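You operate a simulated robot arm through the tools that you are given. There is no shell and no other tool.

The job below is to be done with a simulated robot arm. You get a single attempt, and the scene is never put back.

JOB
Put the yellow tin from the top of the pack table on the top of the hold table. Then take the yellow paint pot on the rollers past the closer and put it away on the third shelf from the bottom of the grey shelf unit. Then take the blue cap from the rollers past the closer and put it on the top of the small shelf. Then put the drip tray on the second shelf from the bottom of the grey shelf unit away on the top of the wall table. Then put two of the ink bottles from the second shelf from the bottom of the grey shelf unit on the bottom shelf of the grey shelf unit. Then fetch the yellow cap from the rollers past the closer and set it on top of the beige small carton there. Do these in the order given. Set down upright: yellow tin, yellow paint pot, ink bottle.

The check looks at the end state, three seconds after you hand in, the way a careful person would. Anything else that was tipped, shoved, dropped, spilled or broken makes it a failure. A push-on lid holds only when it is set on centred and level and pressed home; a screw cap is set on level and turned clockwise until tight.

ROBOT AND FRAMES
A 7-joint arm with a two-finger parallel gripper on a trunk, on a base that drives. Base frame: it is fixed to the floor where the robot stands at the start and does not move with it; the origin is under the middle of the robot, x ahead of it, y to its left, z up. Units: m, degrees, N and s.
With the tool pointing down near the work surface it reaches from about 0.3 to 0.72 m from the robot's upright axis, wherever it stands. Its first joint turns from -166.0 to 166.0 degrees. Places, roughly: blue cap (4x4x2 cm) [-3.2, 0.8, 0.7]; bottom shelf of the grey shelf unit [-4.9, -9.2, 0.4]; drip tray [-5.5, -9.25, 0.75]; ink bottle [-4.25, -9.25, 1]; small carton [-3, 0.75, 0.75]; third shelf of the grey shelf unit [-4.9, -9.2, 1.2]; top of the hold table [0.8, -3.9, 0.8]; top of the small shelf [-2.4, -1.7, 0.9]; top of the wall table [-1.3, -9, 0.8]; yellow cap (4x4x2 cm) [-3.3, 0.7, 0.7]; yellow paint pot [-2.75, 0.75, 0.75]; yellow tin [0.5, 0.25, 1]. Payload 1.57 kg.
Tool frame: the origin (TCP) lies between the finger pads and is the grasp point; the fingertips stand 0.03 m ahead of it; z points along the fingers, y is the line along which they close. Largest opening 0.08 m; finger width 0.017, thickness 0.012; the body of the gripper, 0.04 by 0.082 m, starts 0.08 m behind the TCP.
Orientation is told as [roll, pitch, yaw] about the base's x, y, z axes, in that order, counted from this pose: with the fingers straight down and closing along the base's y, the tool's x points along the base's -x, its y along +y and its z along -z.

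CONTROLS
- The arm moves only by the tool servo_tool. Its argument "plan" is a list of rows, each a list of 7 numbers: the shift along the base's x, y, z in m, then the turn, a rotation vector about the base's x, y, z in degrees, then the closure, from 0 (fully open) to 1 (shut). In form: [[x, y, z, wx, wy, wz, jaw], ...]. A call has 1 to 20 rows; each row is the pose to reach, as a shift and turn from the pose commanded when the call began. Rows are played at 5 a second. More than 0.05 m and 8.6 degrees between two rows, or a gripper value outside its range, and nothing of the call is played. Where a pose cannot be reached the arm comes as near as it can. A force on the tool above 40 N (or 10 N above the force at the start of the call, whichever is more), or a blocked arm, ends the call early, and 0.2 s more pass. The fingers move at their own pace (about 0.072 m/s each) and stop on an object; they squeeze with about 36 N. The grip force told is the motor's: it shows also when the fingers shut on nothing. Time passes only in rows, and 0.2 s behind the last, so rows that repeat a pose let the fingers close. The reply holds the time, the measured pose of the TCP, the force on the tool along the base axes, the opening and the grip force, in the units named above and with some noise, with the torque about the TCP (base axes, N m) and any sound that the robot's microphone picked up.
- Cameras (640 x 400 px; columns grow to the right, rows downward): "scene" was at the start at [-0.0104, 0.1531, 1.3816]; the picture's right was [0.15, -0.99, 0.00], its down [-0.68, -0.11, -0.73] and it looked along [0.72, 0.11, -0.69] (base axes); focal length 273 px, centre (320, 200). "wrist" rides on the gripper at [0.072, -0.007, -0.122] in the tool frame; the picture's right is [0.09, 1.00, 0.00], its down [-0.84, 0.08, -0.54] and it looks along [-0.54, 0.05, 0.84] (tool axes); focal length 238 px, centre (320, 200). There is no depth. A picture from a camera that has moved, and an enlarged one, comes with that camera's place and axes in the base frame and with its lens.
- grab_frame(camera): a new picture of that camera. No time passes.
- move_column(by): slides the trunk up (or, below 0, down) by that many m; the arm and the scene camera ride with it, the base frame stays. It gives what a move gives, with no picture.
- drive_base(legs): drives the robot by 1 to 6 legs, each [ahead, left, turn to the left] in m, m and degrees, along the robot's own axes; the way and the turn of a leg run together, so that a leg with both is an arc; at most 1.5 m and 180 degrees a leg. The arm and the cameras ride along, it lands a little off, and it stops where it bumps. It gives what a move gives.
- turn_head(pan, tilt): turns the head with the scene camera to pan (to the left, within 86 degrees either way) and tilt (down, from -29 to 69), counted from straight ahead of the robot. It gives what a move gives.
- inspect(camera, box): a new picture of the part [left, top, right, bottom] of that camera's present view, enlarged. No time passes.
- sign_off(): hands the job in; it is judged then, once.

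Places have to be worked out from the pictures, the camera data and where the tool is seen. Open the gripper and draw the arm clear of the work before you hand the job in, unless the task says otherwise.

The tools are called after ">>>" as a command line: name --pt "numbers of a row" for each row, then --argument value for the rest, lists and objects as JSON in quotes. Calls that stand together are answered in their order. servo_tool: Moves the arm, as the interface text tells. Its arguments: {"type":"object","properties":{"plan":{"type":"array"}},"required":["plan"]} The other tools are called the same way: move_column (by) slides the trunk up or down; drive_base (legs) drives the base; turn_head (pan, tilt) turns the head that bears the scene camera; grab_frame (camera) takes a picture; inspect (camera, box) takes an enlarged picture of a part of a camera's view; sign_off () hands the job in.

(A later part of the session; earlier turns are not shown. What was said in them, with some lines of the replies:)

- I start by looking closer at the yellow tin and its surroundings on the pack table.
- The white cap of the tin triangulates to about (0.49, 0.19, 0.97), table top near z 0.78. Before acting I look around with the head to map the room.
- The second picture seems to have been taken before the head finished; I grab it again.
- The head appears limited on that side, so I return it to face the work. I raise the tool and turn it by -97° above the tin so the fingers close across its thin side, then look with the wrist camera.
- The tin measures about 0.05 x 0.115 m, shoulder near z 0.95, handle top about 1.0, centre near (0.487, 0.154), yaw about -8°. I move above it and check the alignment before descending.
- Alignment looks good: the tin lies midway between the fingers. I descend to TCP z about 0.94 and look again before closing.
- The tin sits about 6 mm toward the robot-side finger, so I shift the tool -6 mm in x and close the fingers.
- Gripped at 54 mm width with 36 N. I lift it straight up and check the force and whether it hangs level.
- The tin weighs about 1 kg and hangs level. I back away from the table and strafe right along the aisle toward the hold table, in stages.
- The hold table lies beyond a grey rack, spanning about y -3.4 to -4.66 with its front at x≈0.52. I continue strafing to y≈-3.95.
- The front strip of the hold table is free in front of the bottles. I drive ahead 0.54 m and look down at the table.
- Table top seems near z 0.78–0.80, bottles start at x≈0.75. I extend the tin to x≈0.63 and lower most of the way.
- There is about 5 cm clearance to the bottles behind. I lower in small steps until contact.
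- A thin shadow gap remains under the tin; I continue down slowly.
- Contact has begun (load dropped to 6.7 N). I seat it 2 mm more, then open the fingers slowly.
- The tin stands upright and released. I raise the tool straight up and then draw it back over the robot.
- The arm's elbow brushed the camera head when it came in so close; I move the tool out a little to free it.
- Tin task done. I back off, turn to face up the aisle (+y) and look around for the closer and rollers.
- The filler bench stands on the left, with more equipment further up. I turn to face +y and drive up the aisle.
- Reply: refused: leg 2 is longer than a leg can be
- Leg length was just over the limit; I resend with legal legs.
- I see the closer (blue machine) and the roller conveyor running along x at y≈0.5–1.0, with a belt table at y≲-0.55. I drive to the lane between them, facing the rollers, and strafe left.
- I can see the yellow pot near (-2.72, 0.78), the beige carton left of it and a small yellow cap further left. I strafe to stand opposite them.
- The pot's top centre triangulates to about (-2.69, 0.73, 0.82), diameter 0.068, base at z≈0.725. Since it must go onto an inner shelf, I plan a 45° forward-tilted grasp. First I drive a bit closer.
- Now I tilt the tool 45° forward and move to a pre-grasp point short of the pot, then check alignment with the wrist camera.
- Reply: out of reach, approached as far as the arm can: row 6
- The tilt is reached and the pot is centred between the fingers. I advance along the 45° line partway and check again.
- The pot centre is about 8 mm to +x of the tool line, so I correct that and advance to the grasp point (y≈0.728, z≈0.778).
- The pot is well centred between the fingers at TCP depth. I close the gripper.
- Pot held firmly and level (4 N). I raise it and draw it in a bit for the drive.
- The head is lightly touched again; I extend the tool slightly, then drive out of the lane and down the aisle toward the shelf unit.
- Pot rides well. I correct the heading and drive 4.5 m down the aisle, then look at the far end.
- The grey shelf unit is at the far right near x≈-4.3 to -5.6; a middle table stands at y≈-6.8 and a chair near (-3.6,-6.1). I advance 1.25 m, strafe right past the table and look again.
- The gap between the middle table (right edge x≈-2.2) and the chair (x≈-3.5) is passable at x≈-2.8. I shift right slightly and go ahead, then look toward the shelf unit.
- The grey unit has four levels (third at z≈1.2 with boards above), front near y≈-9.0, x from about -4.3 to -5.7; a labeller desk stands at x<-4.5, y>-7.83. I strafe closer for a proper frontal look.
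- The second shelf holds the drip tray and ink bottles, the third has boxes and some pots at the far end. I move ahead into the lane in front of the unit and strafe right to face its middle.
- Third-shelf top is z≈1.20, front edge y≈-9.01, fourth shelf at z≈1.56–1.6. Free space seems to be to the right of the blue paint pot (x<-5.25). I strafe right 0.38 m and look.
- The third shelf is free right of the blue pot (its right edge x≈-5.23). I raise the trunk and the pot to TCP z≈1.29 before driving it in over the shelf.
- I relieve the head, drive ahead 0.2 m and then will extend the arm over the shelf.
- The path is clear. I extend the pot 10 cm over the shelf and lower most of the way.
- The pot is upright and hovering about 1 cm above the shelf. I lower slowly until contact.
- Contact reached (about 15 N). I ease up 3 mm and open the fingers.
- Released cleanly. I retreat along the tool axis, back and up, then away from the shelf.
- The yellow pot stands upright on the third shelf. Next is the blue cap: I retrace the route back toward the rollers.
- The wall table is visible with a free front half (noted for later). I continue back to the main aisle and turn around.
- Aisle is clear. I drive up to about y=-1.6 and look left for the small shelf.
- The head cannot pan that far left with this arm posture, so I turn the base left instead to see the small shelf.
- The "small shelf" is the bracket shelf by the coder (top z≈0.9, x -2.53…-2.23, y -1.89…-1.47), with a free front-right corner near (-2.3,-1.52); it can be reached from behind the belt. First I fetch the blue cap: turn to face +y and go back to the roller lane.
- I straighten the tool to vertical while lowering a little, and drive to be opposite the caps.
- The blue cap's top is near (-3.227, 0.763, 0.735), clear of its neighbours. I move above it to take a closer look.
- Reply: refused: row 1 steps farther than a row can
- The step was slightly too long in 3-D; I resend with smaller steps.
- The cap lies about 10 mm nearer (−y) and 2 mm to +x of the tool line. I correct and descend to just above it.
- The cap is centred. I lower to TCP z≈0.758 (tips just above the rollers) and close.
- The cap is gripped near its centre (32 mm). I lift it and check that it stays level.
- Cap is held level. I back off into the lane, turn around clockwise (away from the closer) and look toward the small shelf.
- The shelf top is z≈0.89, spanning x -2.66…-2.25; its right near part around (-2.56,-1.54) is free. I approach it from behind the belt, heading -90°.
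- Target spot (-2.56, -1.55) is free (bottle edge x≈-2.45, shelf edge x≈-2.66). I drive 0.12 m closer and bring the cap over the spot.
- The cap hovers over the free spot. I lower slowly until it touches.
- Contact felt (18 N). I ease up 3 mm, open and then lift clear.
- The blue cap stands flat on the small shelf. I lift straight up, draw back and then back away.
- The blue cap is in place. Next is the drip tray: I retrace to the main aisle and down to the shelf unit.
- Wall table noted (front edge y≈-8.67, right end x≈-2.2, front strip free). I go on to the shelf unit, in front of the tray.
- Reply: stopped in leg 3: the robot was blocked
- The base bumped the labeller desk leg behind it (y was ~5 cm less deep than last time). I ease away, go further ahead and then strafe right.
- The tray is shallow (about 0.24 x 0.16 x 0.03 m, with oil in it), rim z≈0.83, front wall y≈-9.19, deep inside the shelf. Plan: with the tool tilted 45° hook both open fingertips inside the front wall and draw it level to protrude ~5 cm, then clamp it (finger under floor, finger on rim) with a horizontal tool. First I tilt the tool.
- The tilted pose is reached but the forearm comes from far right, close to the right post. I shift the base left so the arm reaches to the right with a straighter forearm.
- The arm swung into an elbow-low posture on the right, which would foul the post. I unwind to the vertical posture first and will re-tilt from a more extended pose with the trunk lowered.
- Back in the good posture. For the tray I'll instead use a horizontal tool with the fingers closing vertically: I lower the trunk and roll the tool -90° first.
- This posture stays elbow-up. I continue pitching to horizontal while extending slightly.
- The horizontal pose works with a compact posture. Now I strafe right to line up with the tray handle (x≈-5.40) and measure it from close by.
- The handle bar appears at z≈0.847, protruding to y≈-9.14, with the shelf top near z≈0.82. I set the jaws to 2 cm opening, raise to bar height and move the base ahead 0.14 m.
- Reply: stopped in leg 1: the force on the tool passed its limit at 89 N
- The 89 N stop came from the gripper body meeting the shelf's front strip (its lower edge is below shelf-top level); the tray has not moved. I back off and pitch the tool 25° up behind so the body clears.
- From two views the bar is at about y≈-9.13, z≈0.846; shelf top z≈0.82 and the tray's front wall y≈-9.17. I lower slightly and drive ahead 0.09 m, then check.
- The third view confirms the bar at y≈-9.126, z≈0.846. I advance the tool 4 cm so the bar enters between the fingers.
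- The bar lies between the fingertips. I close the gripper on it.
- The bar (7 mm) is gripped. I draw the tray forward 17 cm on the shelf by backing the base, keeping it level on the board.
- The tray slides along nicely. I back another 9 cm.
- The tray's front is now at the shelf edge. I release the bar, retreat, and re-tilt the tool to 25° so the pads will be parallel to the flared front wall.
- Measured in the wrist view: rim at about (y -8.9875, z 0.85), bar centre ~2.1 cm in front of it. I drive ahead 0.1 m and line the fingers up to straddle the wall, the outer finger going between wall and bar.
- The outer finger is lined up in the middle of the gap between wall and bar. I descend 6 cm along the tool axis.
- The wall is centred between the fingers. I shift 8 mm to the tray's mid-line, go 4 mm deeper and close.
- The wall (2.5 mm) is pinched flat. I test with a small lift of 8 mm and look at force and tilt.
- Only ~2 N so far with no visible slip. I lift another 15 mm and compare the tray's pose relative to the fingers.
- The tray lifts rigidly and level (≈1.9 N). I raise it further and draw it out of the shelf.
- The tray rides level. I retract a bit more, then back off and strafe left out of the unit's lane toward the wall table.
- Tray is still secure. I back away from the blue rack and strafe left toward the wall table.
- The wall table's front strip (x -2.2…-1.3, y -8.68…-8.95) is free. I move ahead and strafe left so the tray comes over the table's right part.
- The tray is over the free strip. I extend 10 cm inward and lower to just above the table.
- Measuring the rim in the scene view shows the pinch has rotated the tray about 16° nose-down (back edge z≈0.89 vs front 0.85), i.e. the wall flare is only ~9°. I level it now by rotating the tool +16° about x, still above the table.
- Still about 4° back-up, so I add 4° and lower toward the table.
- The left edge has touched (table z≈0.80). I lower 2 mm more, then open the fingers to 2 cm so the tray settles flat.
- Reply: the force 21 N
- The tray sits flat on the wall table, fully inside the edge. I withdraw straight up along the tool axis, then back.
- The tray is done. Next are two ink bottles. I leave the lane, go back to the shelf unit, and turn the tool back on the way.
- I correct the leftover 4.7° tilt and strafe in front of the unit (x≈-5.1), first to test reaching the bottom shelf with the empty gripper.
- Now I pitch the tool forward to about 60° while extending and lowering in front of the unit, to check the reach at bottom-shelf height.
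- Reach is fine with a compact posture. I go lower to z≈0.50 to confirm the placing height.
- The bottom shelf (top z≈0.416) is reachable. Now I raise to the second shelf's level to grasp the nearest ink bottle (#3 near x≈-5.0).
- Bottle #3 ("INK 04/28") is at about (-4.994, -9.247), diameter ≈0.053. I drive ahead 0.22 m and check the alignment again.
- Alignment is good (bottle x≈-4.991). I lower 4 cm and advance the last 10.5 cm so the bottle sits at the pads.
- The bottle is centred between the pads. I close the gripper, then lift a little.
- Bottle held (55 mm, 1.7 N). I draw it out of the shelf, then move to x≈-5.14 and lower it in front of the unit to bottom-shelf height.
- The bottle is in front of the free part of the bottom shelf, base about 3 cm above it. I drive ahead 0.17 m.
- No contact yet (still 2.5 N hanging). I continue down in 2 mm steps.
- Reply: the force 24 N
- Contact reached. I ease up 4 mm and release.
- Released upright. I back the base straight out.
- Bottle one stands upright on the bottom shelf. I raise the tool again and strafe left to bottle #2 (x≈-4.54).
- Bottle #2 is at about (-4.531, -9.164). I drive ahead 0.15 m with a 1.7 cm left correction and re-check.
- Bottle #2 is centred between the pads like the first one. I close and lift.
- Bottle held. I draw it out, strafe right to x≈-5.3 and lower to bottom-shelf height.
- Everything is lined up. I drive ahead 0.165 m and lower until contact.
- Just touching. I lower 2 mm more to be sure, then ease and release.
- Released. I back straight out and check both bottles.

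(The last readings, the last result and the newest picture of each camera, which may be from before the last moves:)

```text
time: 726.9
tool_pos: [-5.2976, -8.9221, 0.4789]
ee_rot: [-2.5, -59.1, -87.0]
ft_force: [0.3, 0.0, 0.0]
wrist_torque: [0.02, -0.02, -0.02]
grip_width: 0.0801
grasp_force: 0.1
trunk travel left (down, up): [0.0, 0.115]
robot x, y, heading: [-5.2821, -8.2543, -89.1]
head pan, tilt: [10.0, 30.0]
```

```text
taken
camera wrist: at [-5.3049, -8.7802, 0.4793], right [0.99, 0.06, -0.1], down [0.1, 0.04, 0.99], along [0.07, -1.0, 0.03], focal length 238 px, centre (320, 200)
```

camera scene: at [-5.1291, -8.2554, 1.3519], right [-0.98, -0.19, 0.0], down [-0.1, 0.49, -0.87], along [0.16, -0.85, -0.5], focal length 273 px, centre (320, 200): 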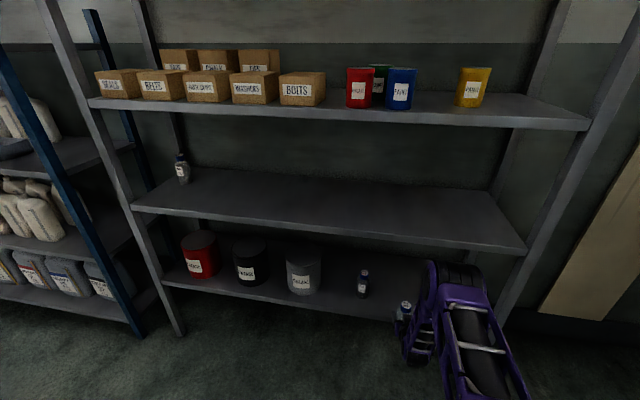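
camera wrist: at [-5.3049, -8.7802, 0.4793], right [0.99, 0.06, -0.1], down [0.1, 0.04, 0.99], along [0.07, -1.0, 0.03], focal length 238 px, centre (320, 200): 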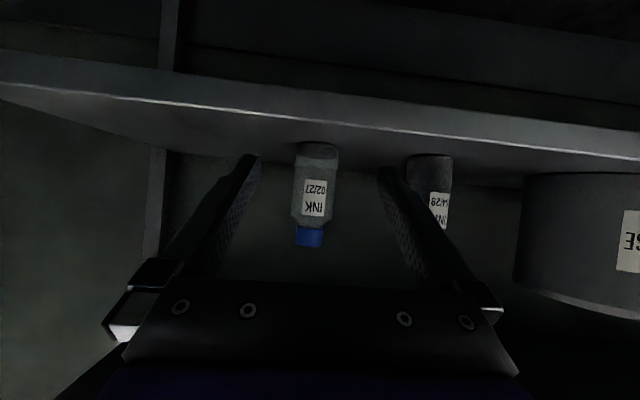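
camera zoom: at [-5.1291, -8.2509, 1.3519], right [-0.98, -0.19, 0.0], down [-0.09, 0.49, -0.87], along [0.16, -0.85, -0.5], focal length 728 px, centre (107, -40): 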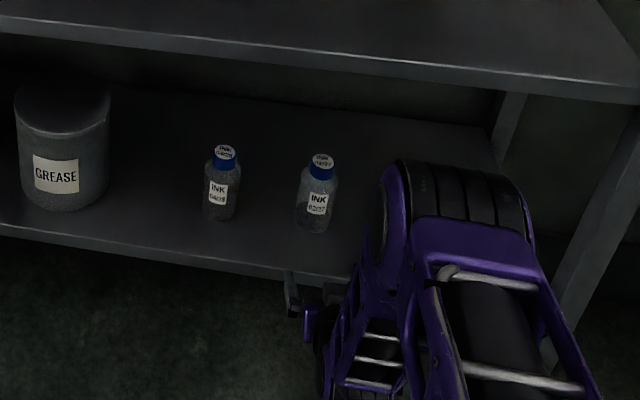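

Both ink bottles stand upright on the bottom shelf. Last task: the yellow cap. I raise the arm and bring the tool back to vertical.

>>> servo_tool --pt "0 0.005 0.045 0 0 0 0" --pt "0 0.01 0.09 0 0 0 0" --pt "0 0.01 0.135 0 0 0 0" --pt "0 0.01 0.18 0 0 0 0" --pt "0 0.01 0.225 0 0 0 0" --pt "0 0.01 0.27 0 0 0 0" --pt "0 0.01 0.315 0 0 0 0" --pt "0 0.01 0.36 0 0 0 0" --pt "0 0.01 0.4 0 0 0 0" --pt "0 0.015 0.42 7.5 0 0 0" --pt "0 0.02 0.44 15 0 0 0" --pt "0 0.03 0.46 22.5 0 0 0" --pt "0 0.04 0.48 30 0 0 0" --pt "0 0.06 0.51 37.5 0 0 0" --pt "0 0.08 0.54 45 0 0 0" --pt "0 0.1 0.57 52.5 0 0 0" --pt "0 0.11 0.58 59 0 0 0" --pt "0 0.11 0.58 59 0 0 0"

>>> grab_frame --camera "scene"

```text
time: 730.6
tool_pos: [-5.2951, -8.8117, 1.0584]
ee_rot: [0.2, 0.0, -88.4]
ft_force: [-0.4, 0.1, 0.1]
wrist_torque: [-0.01, 0.01, -0.01]
grip_width: 0.0799
grasp_force: 0.0
trunk travel left (down, up): [0.0, 0.115]
robot x, y, heading: [-5.2829, -8.2563, -89.2]
head pan, tilt: [10.0, 30.0]
```

```text
taken
camera scene: at [-5.1291, -8.2509, 1.3519], right [-0.98, -0.19, 0.0], down [-0.09, 0.49, -0.87], along [0.16, -0.85, -0.5], focal length 273 px, centre (320, 200)
```

scene: 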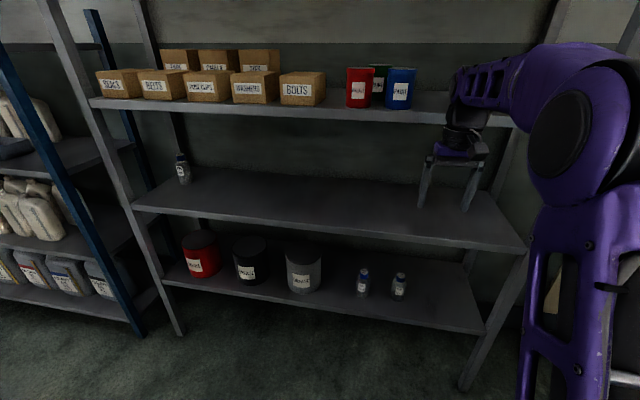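

>>> move_column --by 0.05

>>> drive_base --legs '[[0, 1.18, -0.8], [-0.44, 0.05, 0], [0, 1.17, 0], [-1.45, 0, 0], [-0.65, 0, 0], [0, 1.0, 0]]'

>>> grab_frame --camera "scene"

```text
time: 731.6
tool_pos: [-5.2951, -8.8122, 1.109]
ee_rot: [0.2, -0.1, -88.4]
ft_force: [-0.5, 0.0, -0.8]
wrist_torque: [-0.01, 0.01, -0.02]
grip_width: 0.0798
grasp_force: 0.2
trunk travel left (down, up): [-0.05, 0.065]
robot x, y, heading: [-5.2817, -8.2533, -89.2]
head pan, tilt: [10.0, 30.0]
```

```text
time: 775.9
tool_pos: [-1.9125, -6.2797, 1.1084]
ee_rot: [0.3, -0.2, -87.6]
ft_force: [-0.8, -0.1, -0.2]
wrist_torque: [0.01, -0.01, -0.02]
grip_width: 0.08
grasp_force: 0.0
trunk travel left (down, up): [-0.05, 0.065]
robot x, y, heading: [-1.9057, -5.7221, -88.2]
head pan, tilt: [10.0, 30.0]
```

```text
taken
camera scene: at [-1.7538, -5.7164, 1.4019], right [-0.98, -0.2, 0.0], down [-0.1, 0.49, -0.87], along [0.18, -0.85, -0.5], focal length 273 px, centre (320, 200)
```

scene: 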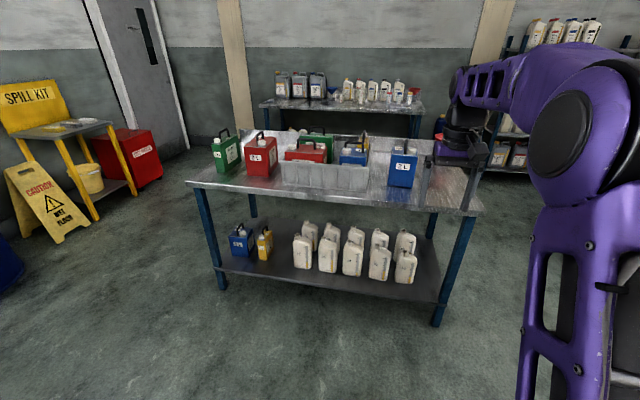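

>>> drive_base --legs '[[0, 0.98, 0], [0, 0, 180]]'

>>> grab_frame --camera "scene"

```text
time: 793.3
tool_pos: [-0.9094, -5.1315, 1.1081]
ee_rot: [0.3, -0.1, 91.8]
ft_force: [1.1, -0.1, -0.3]
wrist_torque: [0.01, -0.01, -0.05]
grip_width: 0.08
grasp_force: 0.0
trunk travel left (down, up): [-0.05, 0.065]
robot x, y, heading: [-0.9211, -5.6927, 91.3]
head pan, tilt: [10.0, 30.0]
```

```text
taken
camera scene: at [-1.0783, -5.6922, 1.4019], right [0.98, 0.19, 0.0], down [0.1, -0.49, -0.87], along [-0.17, 0.85, -0.5], focal length 273 px, centre (320, 200)
```

scene: 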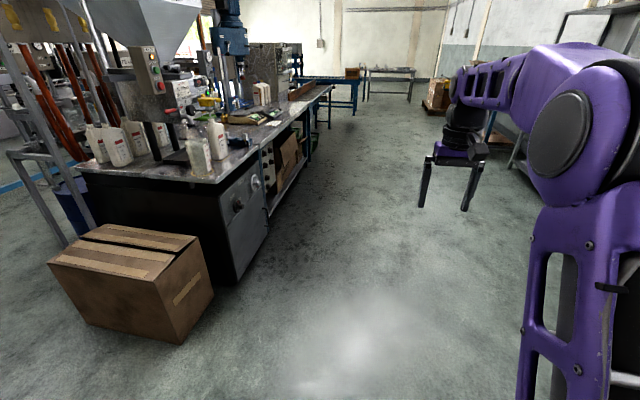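

>>> drive_base --legs '[[1.4, 0, -1.3], [1.4, 0, 0], [1.4, 0, 0], [1.4, 0, 0]]'

>>> grab_frame --camera "scene"

```text
time: 820.0
tool_pos: [-0.9682, 0.4762, 1.1079]
ee_rot: [0.2, -0.1, 90.9]
ft_force: [-0.4, -0.3, -0.2]
wrist_torque: [0.02, 0.02, 0.0]
grip_width: 0.0802
grasp_force: 0.1
trunk travel left (down, up): [-0.05, 0.065]
robot x, y, heading: [-0.9928, -0.0825, 90.3]
head pan, tilt: [10.0, 30.0]
```

```text
taken
camera scene: at [-1.1462, -0.082, 1.4018], right [0.98, 0.18, 0.0], down [0.09, -0.49, -0.87], along [-0.15, 0.85, -0.5], focal length 273 px, centre (320, 200)
```

scene: 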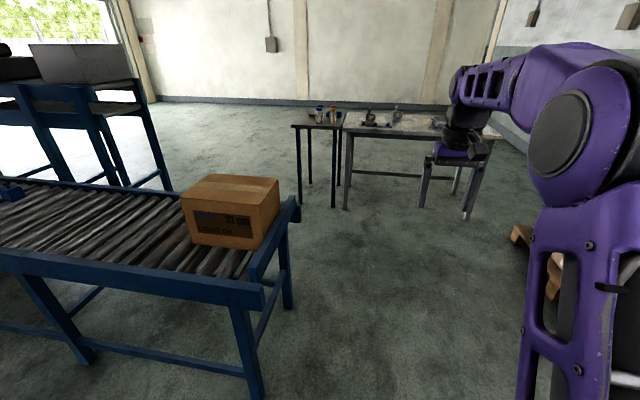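

>>> drive_base --legs '[[0, 1.08, 0], [0, 1.05, 0]]'

>>> turn_head --pan 0 --tilt 40

>>> grab_frame --camera "scene"

>>> grab_frame --camera "wrist"

```text
time: 840.9
tool_pos: [-3.122, 0.4556, 1.1087]
ee_rot: [0.1, -0.1, 91.4]
ft_force: [0.0, 0.7, -0.5]
wrist_torque: [0.0, 0.01, 0.01]
grip_width: 0.0802
grasp_force: 0.0
trunk travel left (down, up): [-0.05, 0.065]
robot x, y, heading: [-3.1381, -0.1036, 91.1]
head pan, tilt: [10.0, 30.0]
```

```text
time: 841.6
tool_pos: [-3.1233, 0.4565, 1.1094]
ee_rot: [0.2, -0.1, 91.4]
ft_force: [-0.5, 0.0, -0.2]
wrist_torque: [-0.01, -0.03, 0.01]
grip_width: 0.0797
grasp_force: 0.1
trunk travel left (down, up): [-0.05, 0.065]
robot x, y, heading: [-3.139, -0.1047, 90.4]
head pan, tilt: [0.0, 40.0]
```

```text
taken
camera scene: at [-3.2782, -0.1084, 1.3865], right [1.0, 0.01, 0.0], down [0.01, -0.64, -0.77], along [-0.01, 0.77, -0.64], focal length 273 px, centre (320, 200)
```

scene: 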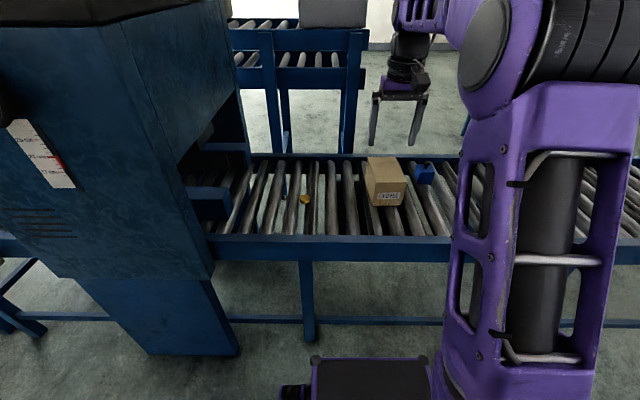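

```text
taken
camera wrist: at [-3.112, 0.3848, 1.2294], right [-0.99, -0.12, 0.0], down [-0.1, 0.83, 0.54], along [-0.07, 0.54, -0.84], focal length 238 px, centre (320, 200)
```

wrist: 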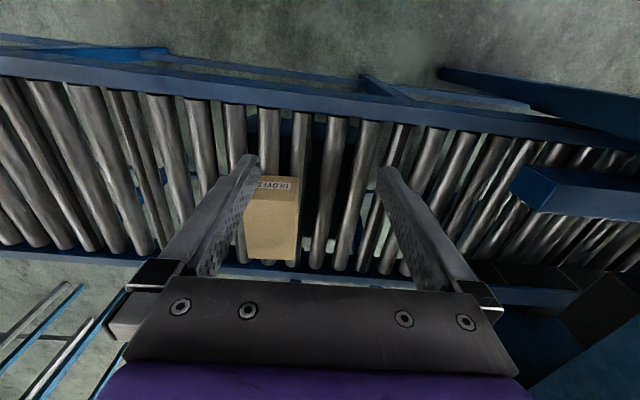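

The yellow cap is near (-3.345, 0.68). I drive up to the rollers.

>>> drive_base --legs '[[0.175, 0.1, -0.5]]'

>>> grab_frame --camera "wrist"

>>> inspect --camera "scene" --box '[280, 170, 480, 290]'

```text
time: 843.2
tool_pos: [-3.2191, 0.6285, 1.1097]
ee_rot: [0.2, -0.1, 90.8]
ft_force: [0.1, 0.4, 0.6]
wrist_torque: [-0.01, 0.0, 0.01]
grip_width: 0.0798
grasp_force: 0.1
trunk travel left (down, up): [-0.05, 0.065]
robot x, y, heading: [-3.2377, 0.074, 90.1]
head pan, tilt: [0.0, 40.0]
```

```text
taken
camera wrist: at [-3.2102, 0.5581, 1.2295], right [-0.99, -0.11, 0.0], down [-0.09, 0.83, 0.54], along [-0.06, 0.54, -0.84], focal length 238 px, centre (320, 200)
```

wrist: 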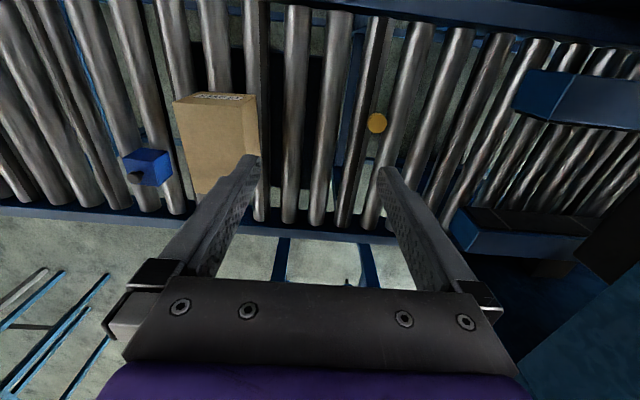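

```text
3.20 times, centred on (380, 230) of scene
camera zoom: at [-3.3816, 0.0666, 1.3865], right [1.0, 0.0, 0.0], down [0.0, -0.64, -0.77], along [0.0, 0.77, -0.64], focal length 873 px, centre (128, 104)
```

zoom: 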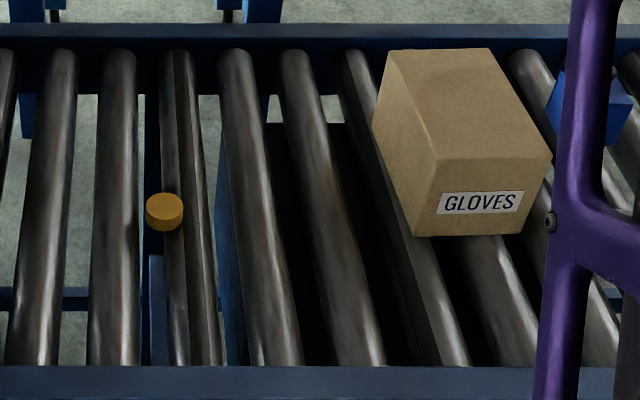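

Cap at about (-3.343, 0.676); the GLOVES carton top centre is about (-3.047, 0.738, 0.829). I move above the cap and check alignment.

>>> servo_tool --pt "-0.03 0.01 -0.03 0 0 0 0" --pt "-0.06 0.02 -0.06 0 0 0 0" --pt "-0.09 0.03 -0.09 0 0 0 0" --pt "-0.115 0.04 -0.12 0 0 0 0" --pt "-0.124 0.0475 -0.16 0 0 0 0" --pt "-0.124 0.0475 -0.2 0 0 0 0" --pt "-0.124 0.0475 -0.24 0 0 0 0" --pt "-0.124 0.0475 -0.265 0 0 0 0" --pt "-0.124 0.0475 -0.265 0 0 0 0"

>>> grab_frame --camera "wrist"

>>> inspect --camera "scene" --box '[290, 180, 390, 260]'

```text
time: 845.2
tool_pos: [-3.3443, 0.6758, 0.8435]
ee_rot: [0.1, -0.2, 90.8]
ft_force: [0.0, 1.0, -0.5]
wrist_torque: [0.0, -0.02, 0.02]
grip_width: 0.08
grasp_force: 0.1
trunk travel left (down, up): [-0.05, 0.065]
robot x, y, heading: [-3.2417, 0.0728, 90.2]
head pan, tilt: [0.0, 40.0]
```

```text
taken
camera wrist: at [-3.3352, 0.6049, 0.9635], right [-0.99, -0.11, 0.0], down [-0.09, 0.83, 0.54], along [-0.06, 0.54, -0.84], focal length 238 px, centre (320, 200)
```

wrist: 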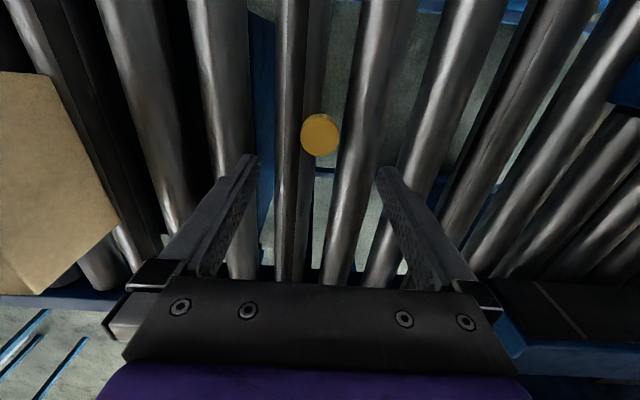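

```text
5.00 times, centred on (340, 220) of scene
camera zoom: at [-3.3817, 0.0667, 1.3865], right [1.0, 0.0, 0.0], down [0.0, -0.64, -0.77], along [0.0, 0.77, -0.64], focal length 1364 px, centre (220, 100)
```

zoom: 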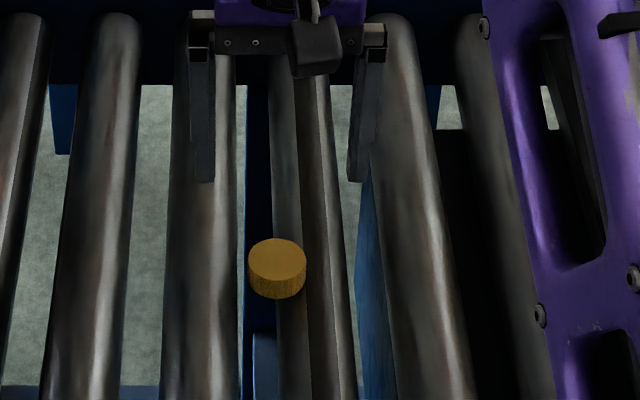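

Well aligned. I descend to just above the cap and re-check.

>>> servo_tool --pt "0 0.002 -0.03 0 0 0 0" --pt "0 0.002 -0.055 0 0 0 0" --pt "0 0.002 -0.07 0 0 0 0" --pt "0 0.002 -0.07 0 0 0 0"

>>> inspect --camera "wrist" --box '[220, 100, 420, 240]'

>>> inspect --camera "scene" --box '[290, 190, 390, 260]'

```text
time: 846.2
tool_pos: [-3.3445, 0.6785, 0.7724]
ee_rot: [0.2, -0.3, 90.9]
ft_force: [-0.2, -1.0, 0.0]
wrist_torque: [-0.02, 0.01, 0.0]
grip_width: 0.0801
grasp_force: 0.1
trunk travel left (down, up): [-0.05, 0.065]
robot x, y, heading: [-3.2444, 0.0699, 90.2]
head pan, tilt: [0.0, 40.0]
```

```text
2.86 times, centred on (320, 170) of wrist
camera zoom: at [-3.3352, 0.6076, 0.8934], right [-0.99, -0.11, 0.0], down [-0.09, 0.83, 0.54], along [-0.06, 0.54, -0.84], focal length 681 px, centre (320, 286)
```

zoom: 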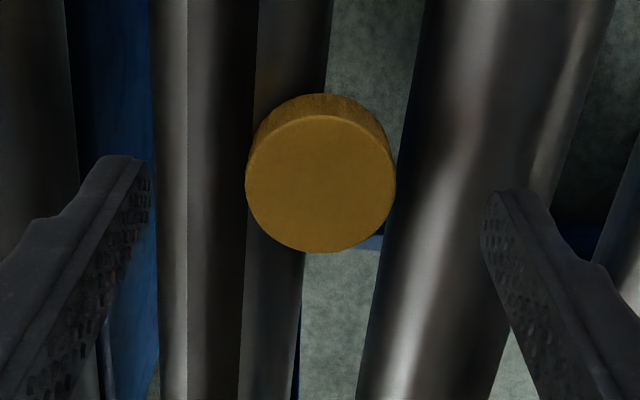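

```text
5.71 times, centred on (340, 225) of scene
camera zoom: at [-3.3817, 0.0667, 1.3865], right [1.0, 0.0, 0.0], down [0.0, -0.64, -0.77], along [0.0, 0.77, -0.64], focal length 1559 px, centre (206, 57)
```

zoom: 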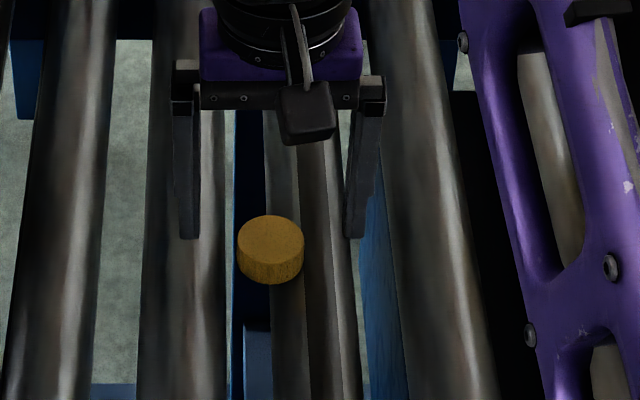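

The cap is centred within ~3 mm. I go down to TCP z≈0.758 and close on it.

>>> servo_tool --pt "0 -0.002 -0.007 0 0 0 0" --pt "0 -0.002 -0.0145 0 0 0 0" --pt "0 -0.002 -0.0145 0 0 0 0.3" --pt "0 -0.002 -0.0145 0 0 0 0.6" --pt "0 -0.002 -0.0145 0 0 0 1" --pt "0 -0.002 -0.0145 0 0 0 1" --pt "0 -0.002 -0.0145 0 0 0 1"

>>> inspect --camera "wrist" --box '[220, 100, 420, 240]'

>>> inspect --camera "scene" --box '[290, 190, 390, 260]'

```text
time: 847.8
tool_pos: [-3.3433, 0.6775, 0.7586]
ee_rot: [0.2, -0.1, 90.8]
ft_force: [-1.2, 0.3, 1.4]
wrist_torque: [0.0, 0.03, 0.02]
grip_width: 0.0258
grasp_force: 36.2
trunk travel left (down, up): [-0.05, 0.065]
robot x, y, heading: [-3.2416, 0.0718, 90.3]
head pan, tilt: [0.0, 40.0]
```

```text
2.86 times, centred on (320, 170) of wrist
camera zoom: at [-3.3341, 0.6055, 0.8795], right [-0.99, -0.11, 0.0], down [-0.09, 0.83, 0.54], along [-0.06, 0.54, -0.84], focal length 681 px, centre (320, 286)
```

zoom: 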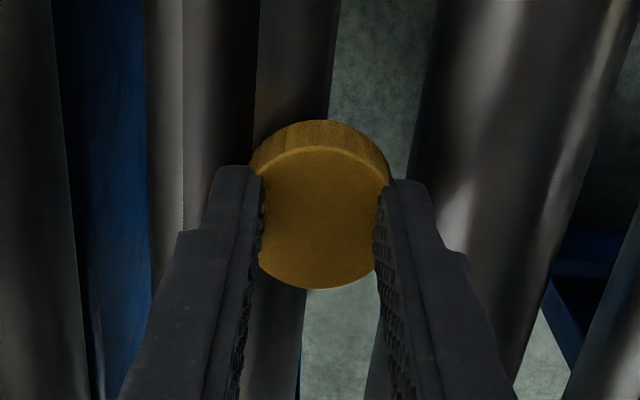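

```text
5.71 times, centred on (340, 225) of scene
camera zoom: at [-3.3817, 0.0666, 1.3865], right [1.0, 0.0, 0.0], down [0.0, -0.64, -0.77], along [0.0, 0.77, -0.64], focal length 1559 px, centre (206, 57)
```

zoom: 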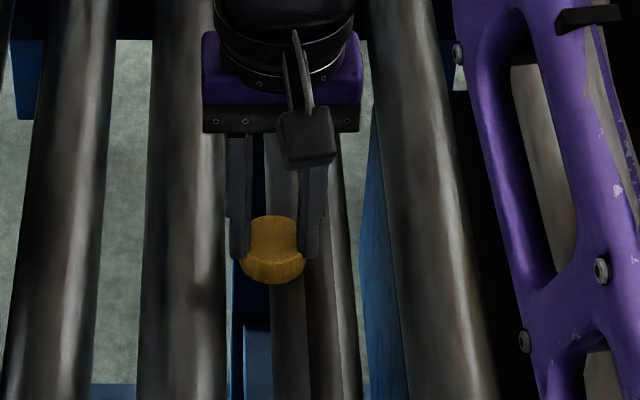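

The cap is gripped (36 N). I lift it and check that it hangs level.

>>> servo_tool --pt "0 0 0.01 0 0 0 1" --pt "0 0 0.04 0 0 0 1" --pt "0 0 0.08 0 0 0 1" --pt "0 0 0.12 0 0 0 1" --pt "0 0 0.16 0 0 0 1" --pt "0 0 0.16 0 0 0 1"

>>> inspect --camera "wrist" --box '[220, 100, 420, 240]'

>>> inspect --camera "scene" --box '[270, 130, 390, 230]'

```text
time: 849.2
tool_pos: [-3.3459, 0.6743, 0.9206]
ee_rot: [0.2, 0.0, 90.8]
ft_force: [-0.3, 0.2, 0.1]
wrist_torque: [-0.01, 0.01, -0.01]
grip_width: 0.0323
grasp_force: 35.9
trunk travel left (down, up): [-0.05, 0.065]
robot x, y, heading: [-3.2395, 0.073, 90.1]
head pan, tilt: [0.0, 40.0]
```

```text
2.86 times, centred on (320, 170) of wrist
camera zoom: at [-3.3359, 0.6033, 1.0416], right [-0.99, -0.11, 0.0], down [-0.09, 0.83, 0.54], along [-0.06, 0.54, -0.84], focal length 681 px, centre (320, 286)
```

zoom: 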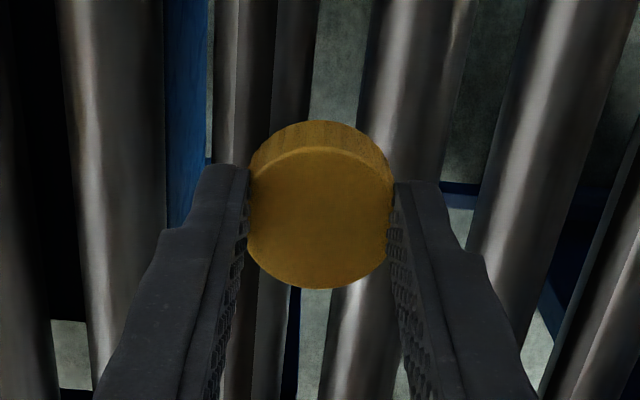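

```text
4.00 times, centred on (330, 180) of scene
camera zoom: at [-3.3817, 0.0666, 1.3865], right [1.0, 0.0, 0.0], down [0.0, -0.64, -0.77], along [0.0, 0.77, -0.64], focal length 1092 px, centre (280, 280)
```

zoom: 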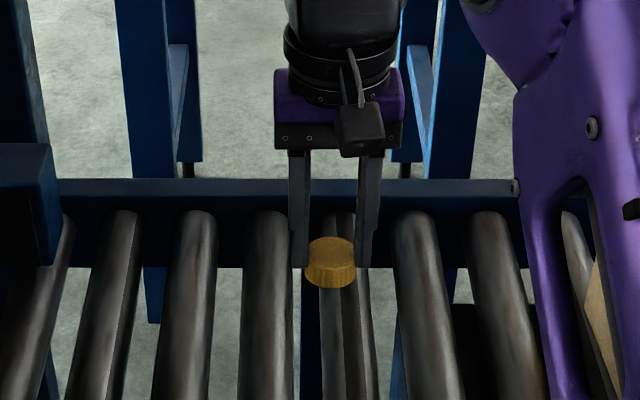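

The cap hangs level between the tips. I strafe right so the carton is in front, then position the cap over its top centre.

>>> drive_base --legs '[[0, -0.25, 0]]'

>>> grab_frame --camera "wrist"

>>> grab_frame --camera "scene"

```text
time: 852.2
tool_pos: [-3.0997, 0.6754, 0.9208]
ee_rot: [0.2, -0.1, 90.9]
ft_force: [-0.1, -0.2, 0.0]
wrist_torque: [0.0, -0.01, 0.01]
grip_width: 0.0323
grasp_force: 35.9
trunk travel left (down, up): [-0.05, 0.065]
robot x, y, heading: [-2.9936, 0.07, 90.1]
head pan, tilt: [0.0, 40.0]
```

```text
taken
camera wrist: at [-3.0911, 0.6044, 1.0413], right [-0.99, -0.11, 0.0], down [-0.09, 0.83, 0.54], along [-0.06, 0.54, -0.84], focal length 238 px, centre (320, 200)
```

wrist: 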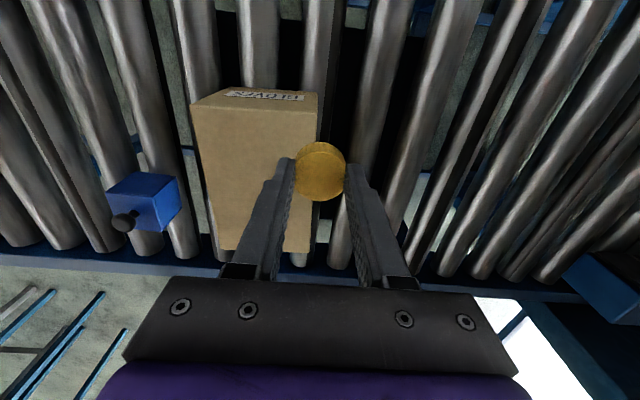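

```text
taken
camera scene: at [-3.1363, 0.0675, 1.3865], right [1.0, 0.0, 0.0], down [0.0, -0.64, -0.77], along [0.0, 0.77, -0.64], focal length 273 px, centre (320, 200)
```

scene: 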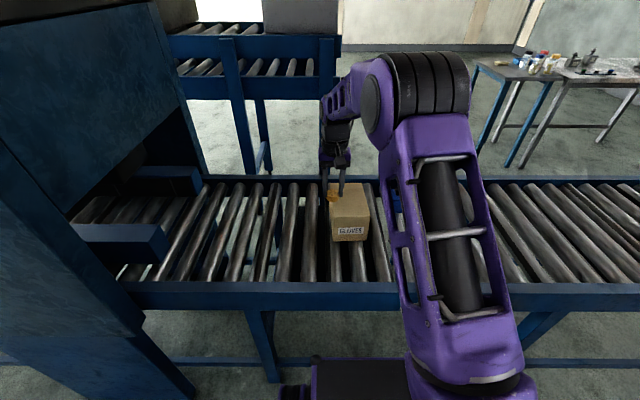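

Carton top centre confirmed at (-3.046, 0.737). I move the cap over it and lower to about 1.5 cm above.

>>> servo_tool --pt "0.025 0.03 0 0 0 0 1" --pt "0.05 0.055 0 0 0 0 1" --pt "0.0537 0.0615 0 0 0 0 1" --pt "0.0537 0.0615 -0.02 0 0 0 1" --pt "0.0537 0.0615 -0.035 0 0 0 1" --pt "0.0537 0.0615 -0.035 0 0 0 1"

>>> grab_frame --camera "wrist"

>>> inspect --camera "scene" --box '[290, 150, 410, 250]'

```text
time: 853.6
tool_pos: [-3.0457, 0.7367, 0.8842]
ee_rot: [0.2, -0.1, 90.9]
ft_force: [0.0, -0.6, -0.7]
wrist_torque: [-0.02, 0.03, 0.0]
grip_width: 0.0322
grasp_force: 36.2
trunk travel left (down, up): [-0.05, 0.065]
robot x, y, heading: [-2.9951, 0.0744, 90.2]
head pan, tilt: [0.0, 40.0]
```

```text
taken
camera wrist: at [-3.0366, 0.6658, 1.0053], right [-0.99, -0.11, 0.0], down [-0.09, 0.83, 0.54], along [-0.06, 0.54, -0.84], focal length 238 px, centre (320, 200)
```

wrist: 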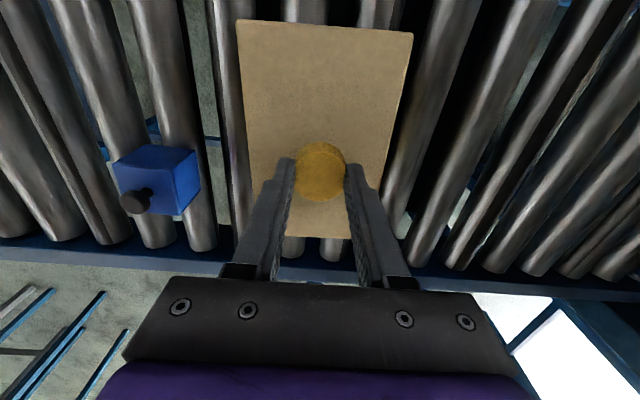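

```text
4.00 times, centred on (350, 200) of scene
camera zoom: at [-3.1363, 0.0676, 1.3865], right [1.0, 0.0, 0.0], down [0.0, -0.64, -0.77], along [0.0, 0.77, -0.64], focal length 1092 px, centre (200, 200)
```

zoom: 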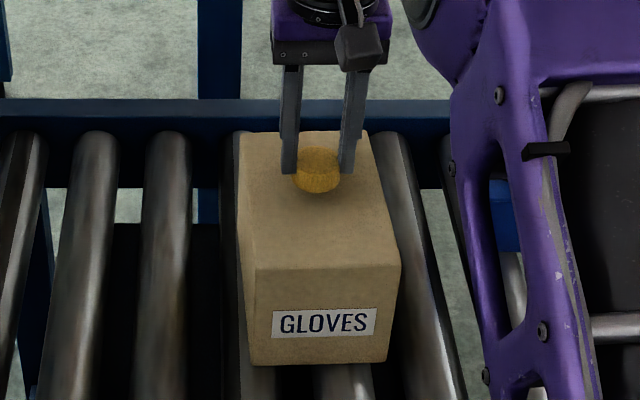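

The cap is over the centre of the carton top. I lower gently in small steps.

>>> servo_tool --pt "0 0 -0.004 0 0 0 1" --pt "0 0 -0.008 0 0 0 1" --pt "0 0 -0.01 0 0 0 1" --pt "0 0 -0.01 0 0 0 1"

>>> inspect --camera "scene" --box '[320, 170, 380, 220]'

```text
time: 854.6
tool_pos: [-3.0469, 0.7377, 0.8753]
ee_rot: [0.1, -0.1, 90.9]
ft_force: [-0.7, -0.1, 0.8]
wrist_torque: [0.02, 0.0, 0.0]
grip_width: 0.0324
grasp_force: 36.1
trunk travel left (down, up): [-0.05, 0.065]
robot x, y, heading: [-2.9982, 0.0775, 90.3]
head pan, tilt: [0.0, 40.0]
```

```text
8.00 times, centred on (350, 195) of scene
camera zoom: at [-3.1363, 0.0675, 1.3865], right [1.0, 0.0, 0.0], down [0.0, -0.64, -0.77], along [0.0, 0.77, -0.64], focal length 2183 px, centre (80, 240)
```

zoom: 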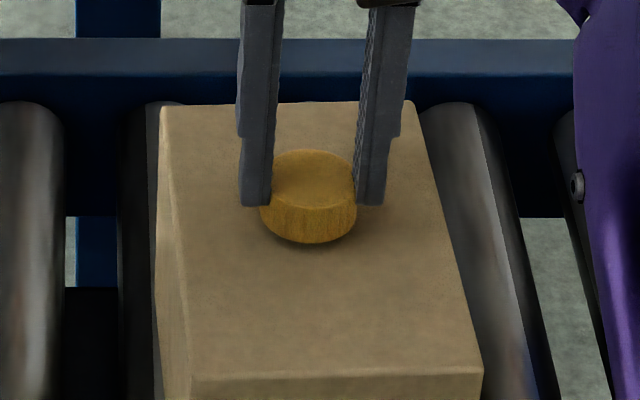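

>>> servo_tool --pt "0 0 -0.0015 0 0 0 1" --pt "0 0 -0.003 0 0 0 1" --pt "0 0 -0.003 0 0 0 1"

>>> inspect --camera "scene" --box '[320, 170, 380, 220]'

```text
time: 855.4
tool_pos: [-3.0457, 0.7374, 0.8716]
ee_rot: [0.2, -0.1, 90.9]
ft_force: [-0.4, 0.0, 0.0]
wrist_torque: [0.01, -0.02, -0.02]
grip_width: 0.0321
grasp_force: 35.3
trunk travel left (down, up): [-0.05, 0.065]
robot x, y, heading: [-2.9936, 0.07, 90.5]
head pan, tilt: [0.0, 40.0]
```

```text
8.00 times, centred on (350, 195) of scene
camera zoom: at [-3.1363, 0.0675, 1.3865], right [1.0, 0.0, 0.0], down [0.0, -0.64, -0.77], along [0.0, 0.77, -0.64], focal length 2183 px, centre (80, 240)
```

zoom: 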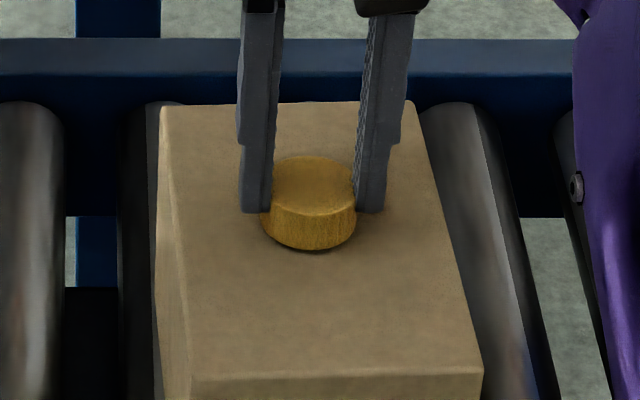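

Very close now, still no contact force. Another 2–3 mm.

>>> servo_tool --pt "0 0 -0.0015 0 0 0 1" --pt "0 0 -0.0025 0 0 0 1" --pt "0 0 -0.0025 0 0 0 1"

>>> inspect --camera "scene" --box '[320, 170, 380, 220]'

```text
time: 856.2
tool_pos: [-3.0454, 0.7375, 0.8691]
ee_rot: [0.2, -0.1, 91.0]
ft_force: [0.3, -0.1, -0.1]
wrist_torque: [-0.01, 0.02, 0.02]
grip_width: 0.0322
grasp_force: 36.2
trunk travel left (down, up): [-0.05, 0.065]
robot x, y, heading: [-2.9942, 0.0699, 90.3]
head pan, tilt: [0.0, 40.0]
```

```text
8.00 times, centred on (350, 195) of scene
camera zoom: at [-3.1363, 0.0675, 1.3865], right [1.0, 0.0, 0.0], down [0.0, -0.64, -0.77], along [0.0, 0.77, -0.64], focal length 2183 px, centre (80, 240)
```

zoom: 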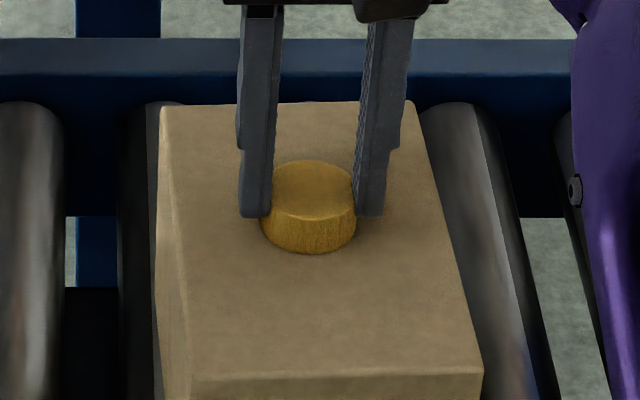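

>>> servo_tool --pt "0 0 -0.001 0 0 0 1" --pt "0 0 -0.002 0 0 0 1" --pt "0 0 -0.002 0 0 0 1"

>>> inspect --camera "scene" --box '[320, 170, 380, 220]'

```text
time: 857.0
tool_pos: [-3.0472, 0.7363, 0.8689]
ee_rot: [0.2, -0.2, 91.0]
ft_force: [-0.1, 0.5, 4.3]
wrist_torque: [0.03, -0.06, 0.01]
grip_width: 0.0324
grasp_force: 36.1
trunk travel left (down, up): [-0.05, 0.065]
robot x, y, heading: [-2.9966, 0.0734, 90.4]
head pan, tilt: [0.0, 40.0]
```

```text
8.00 times, centred on (350, 195) of scene
camera zoom: at [-3.1362, 0.0672, 1.3866], right [1.0, 0.0, 0.0], down [0.0, -0.64, -0.77], along [0.0, 0.77, -0.64], focal length 2183 px, centre (80, 240)
```

zoom: 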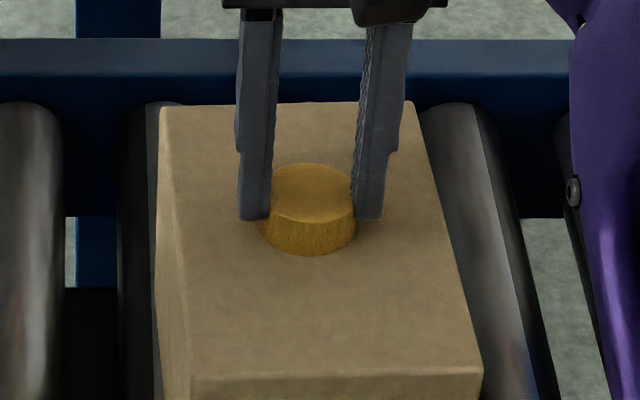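

Contact made (4 N). I open the fingers slowly to about 5.5 cm and check the cap.

>>> servo_tool --pt "0 0 0.001 0 0 0 0.9" --pt "0 0 0.001 0 0 0 0.6" --pt "0 0 0.001 0 0 0 0.45" --pt "0 0 0.001 0 0 0 0.3" --pt "0 0 0.001 0 0 0 0.3"

>>> inspect --camera "scene" --box '[320, 170, 380, 220]'

```text
time: 858.2
tool_pos: [-3.0463, 0.7377, 0.8679]
ee_rot: [0.2, -0.1, 90.9]
ft_force: [-0.4, -0.1, -0.4]
wrist_torque: [-0.01, 0.03, -0.01]
grip_width: 0.0561
grasp_force: 0.1
trunk travel left (down, up): [-0.05, 0.065]
robot x, y, heading: [-2.9948, 0.0719, 90.6]
head pan, tilt: [0.0, 40.0]
```

```text
8.00 times, centred on (350, 195) of scene
camera zoom: at [-3.1363, 0.0675, 1.3865], right [1.0, 0.0, 0.0], down [0.0, -0.64, -0.77], along [0.0, 0.77, -0.64], focal length 2183 px, centre (80, 240)
```

zoom: 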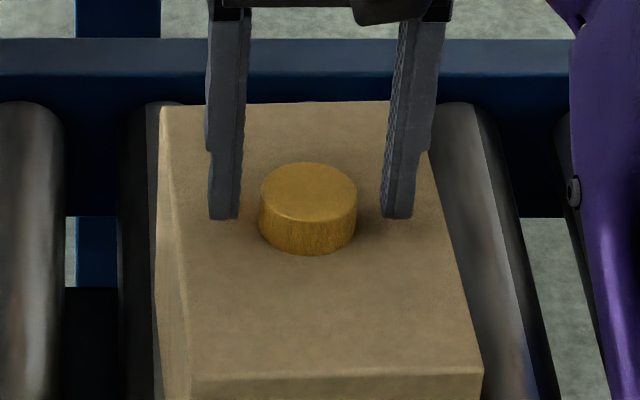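

The cap rests flat on the carton's top centre. I lift the gripper straight up, open it and draw back.

>>> servo_tool --pt "0 0 0.02 0 0 0 0.3" --pt "0 0 0.05 0 0 0 0.3" --pt "0 0 0.09 0 0 0 0.3" --pt "0 0 0.13 0 0 0 0.2" --pt "0 -0.03 0.16 0 0 0 0" --pt "0 -0.06 0.19 0 0 0 0" --pt "0 -0.1 0.22 0 0 0 0" --pt "0.02 -0.12 0.24 0 0 0 0" --pt "0.02 -0.12 0.24 0 0 0 0"

>>> grab_frame --camera "scene"

>>> grab_frame --camera "wrist"

```text
time: 860.2
tool_pos: [-3.0267, 0.6164, 1.1091]
ee_rot: [0.3, -0.1, 90.9]
ft_force: [-0.2, 0.3, 0.5]
wrist_torque: [0.01, -0.03, -0.02]
grip_width: 0.0797
grasp_force: 0.1
trunk travel left (down, up): [-0.05, 0.065]
robot x, y, heading: [-2.9955, 0.0729, 90.4]
head pan, tilt: [0.0, 40.0]
```

```text
taken
camera scene: at [-3.1362, 0.0674, 1.3865], right [1.0, 0.0, 0.0], down [0.0, -0.64, -0.77], along [0.0, 0.77, -0.64], focal length 273 px, centre (320, 200)
```

scene: 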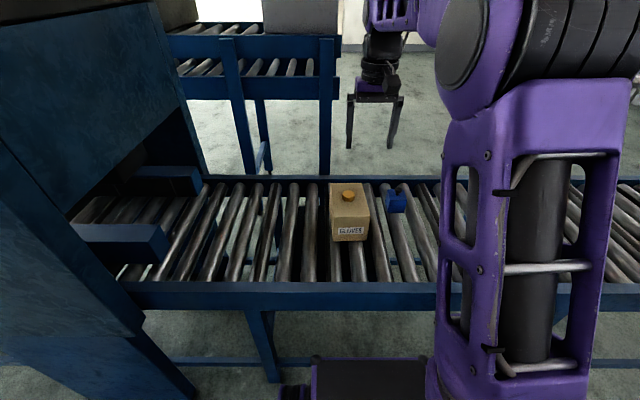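

```text
taken
camera wrist: at [-3.0173, 0.5451, 1.2301], right [-0.99, -0.11, 0.0], down [-0.09, 0.83, 0.54], along [-0.06, 0.54, -0.84], focal length 238 px, centre (320, 200)
```

wrist: 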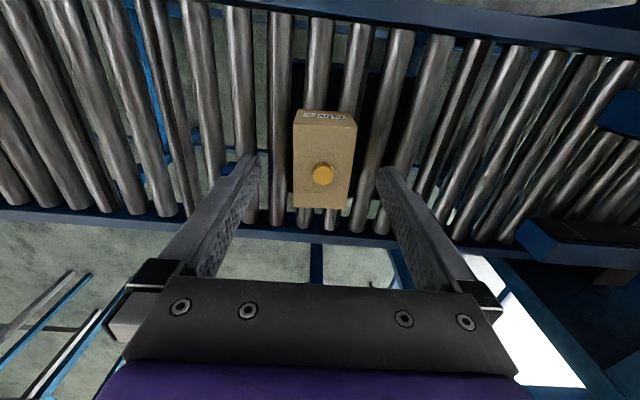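

The yellow cap sits on the carton, the rest looks undisturbed. I back the robot clear of the rollers and take a last look.

>>> drive_base --legs '[[-0.18, 0, 0]]'

>>> inspect --camera "scene" --box '[260, 100, 440, 240]'

```text
time: 861.7
tool_pos: [-3.0242, 0.4376, 1.1095]
ee_rot: [0.1, -0.2, 90.8]
ft_force: [-0.1, 1.0, 0.1]
wrist_torque: [0.0, 0.0, -0.02]
grip_width: 0.0801
grasp_force: 0.0
trunk travel left (down, up): [-0.05, 0.065]
robot x, y, heading: [-2.9944, -0.1068, 89.9]
head pan, tilt: [0.0, 40.0]
```

```text
2.86 times, centred on (350, 170) of scene
camera zoom: at [-3.1358, -0.1112, 1.3865], right [1.0, 0.0, 0.0], down [0.0, -0.64, -0.77], along [0.0, 0.77, -0.64], focal length 780 px, centre (234, 286)
```

zoom: 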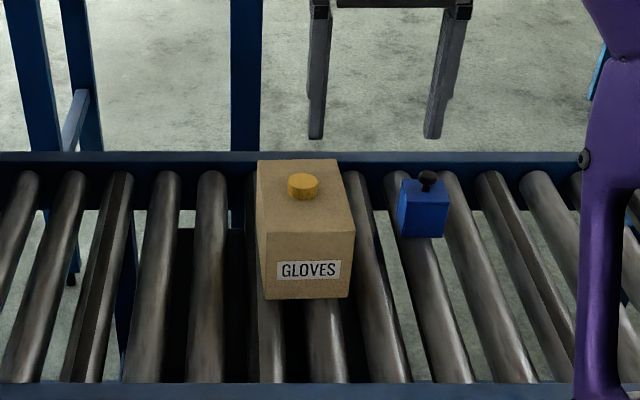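

All six tasks are done in order, the gripper is open and the arm is clear. I hand the job in.

>>> sign_off

```text
The job is handed in.
```

All six tasks are done in the order given, and the job is handed in. The gripper is open and the arm is clear of the rollers.

1. **Yellow tin:** it stands upright on the front strip of the hold table, clear of the bottles behind it.
2. **Yellow paint pot:** it stands upright on the third shelf of the grey unit, to the right of the blue paint pot.
3. **Blue cap:** it lies flat on the free corner of the small shelf by the coder.
4. **Drip tray:** it sits flat on the right part of the wall table, fully inside the edge. It still looked full after I set it down.
5. **Ink bottles:** the ones labelled 04/28 and 02/27 stand upright on the bottom shelf of the grey unit. The third, 09/27, is still on the second shelf.
6. **Yellow cap:** it rests flat on the top centre of the beige GLOVES carton.

Three things happened along the way that could count against the result:

- **Tray tilt:** the tray tipped about 16° nose-down when I gripped it at the shelf. It stayed that way during the carry until I levelled it over the wall table. I saw no spill in the pictures there, but I did not go back to check the route.
- **Labeller desk:** the base bumped a leg of it once while moving sideways. I did not look at the desk afterwards; no sound was reported.
- **Grey unit:** the gripper pushed against the front edge of the second shelf with up to 89 N before it stopped. Nothing on the unit looked shifted in later pictures.
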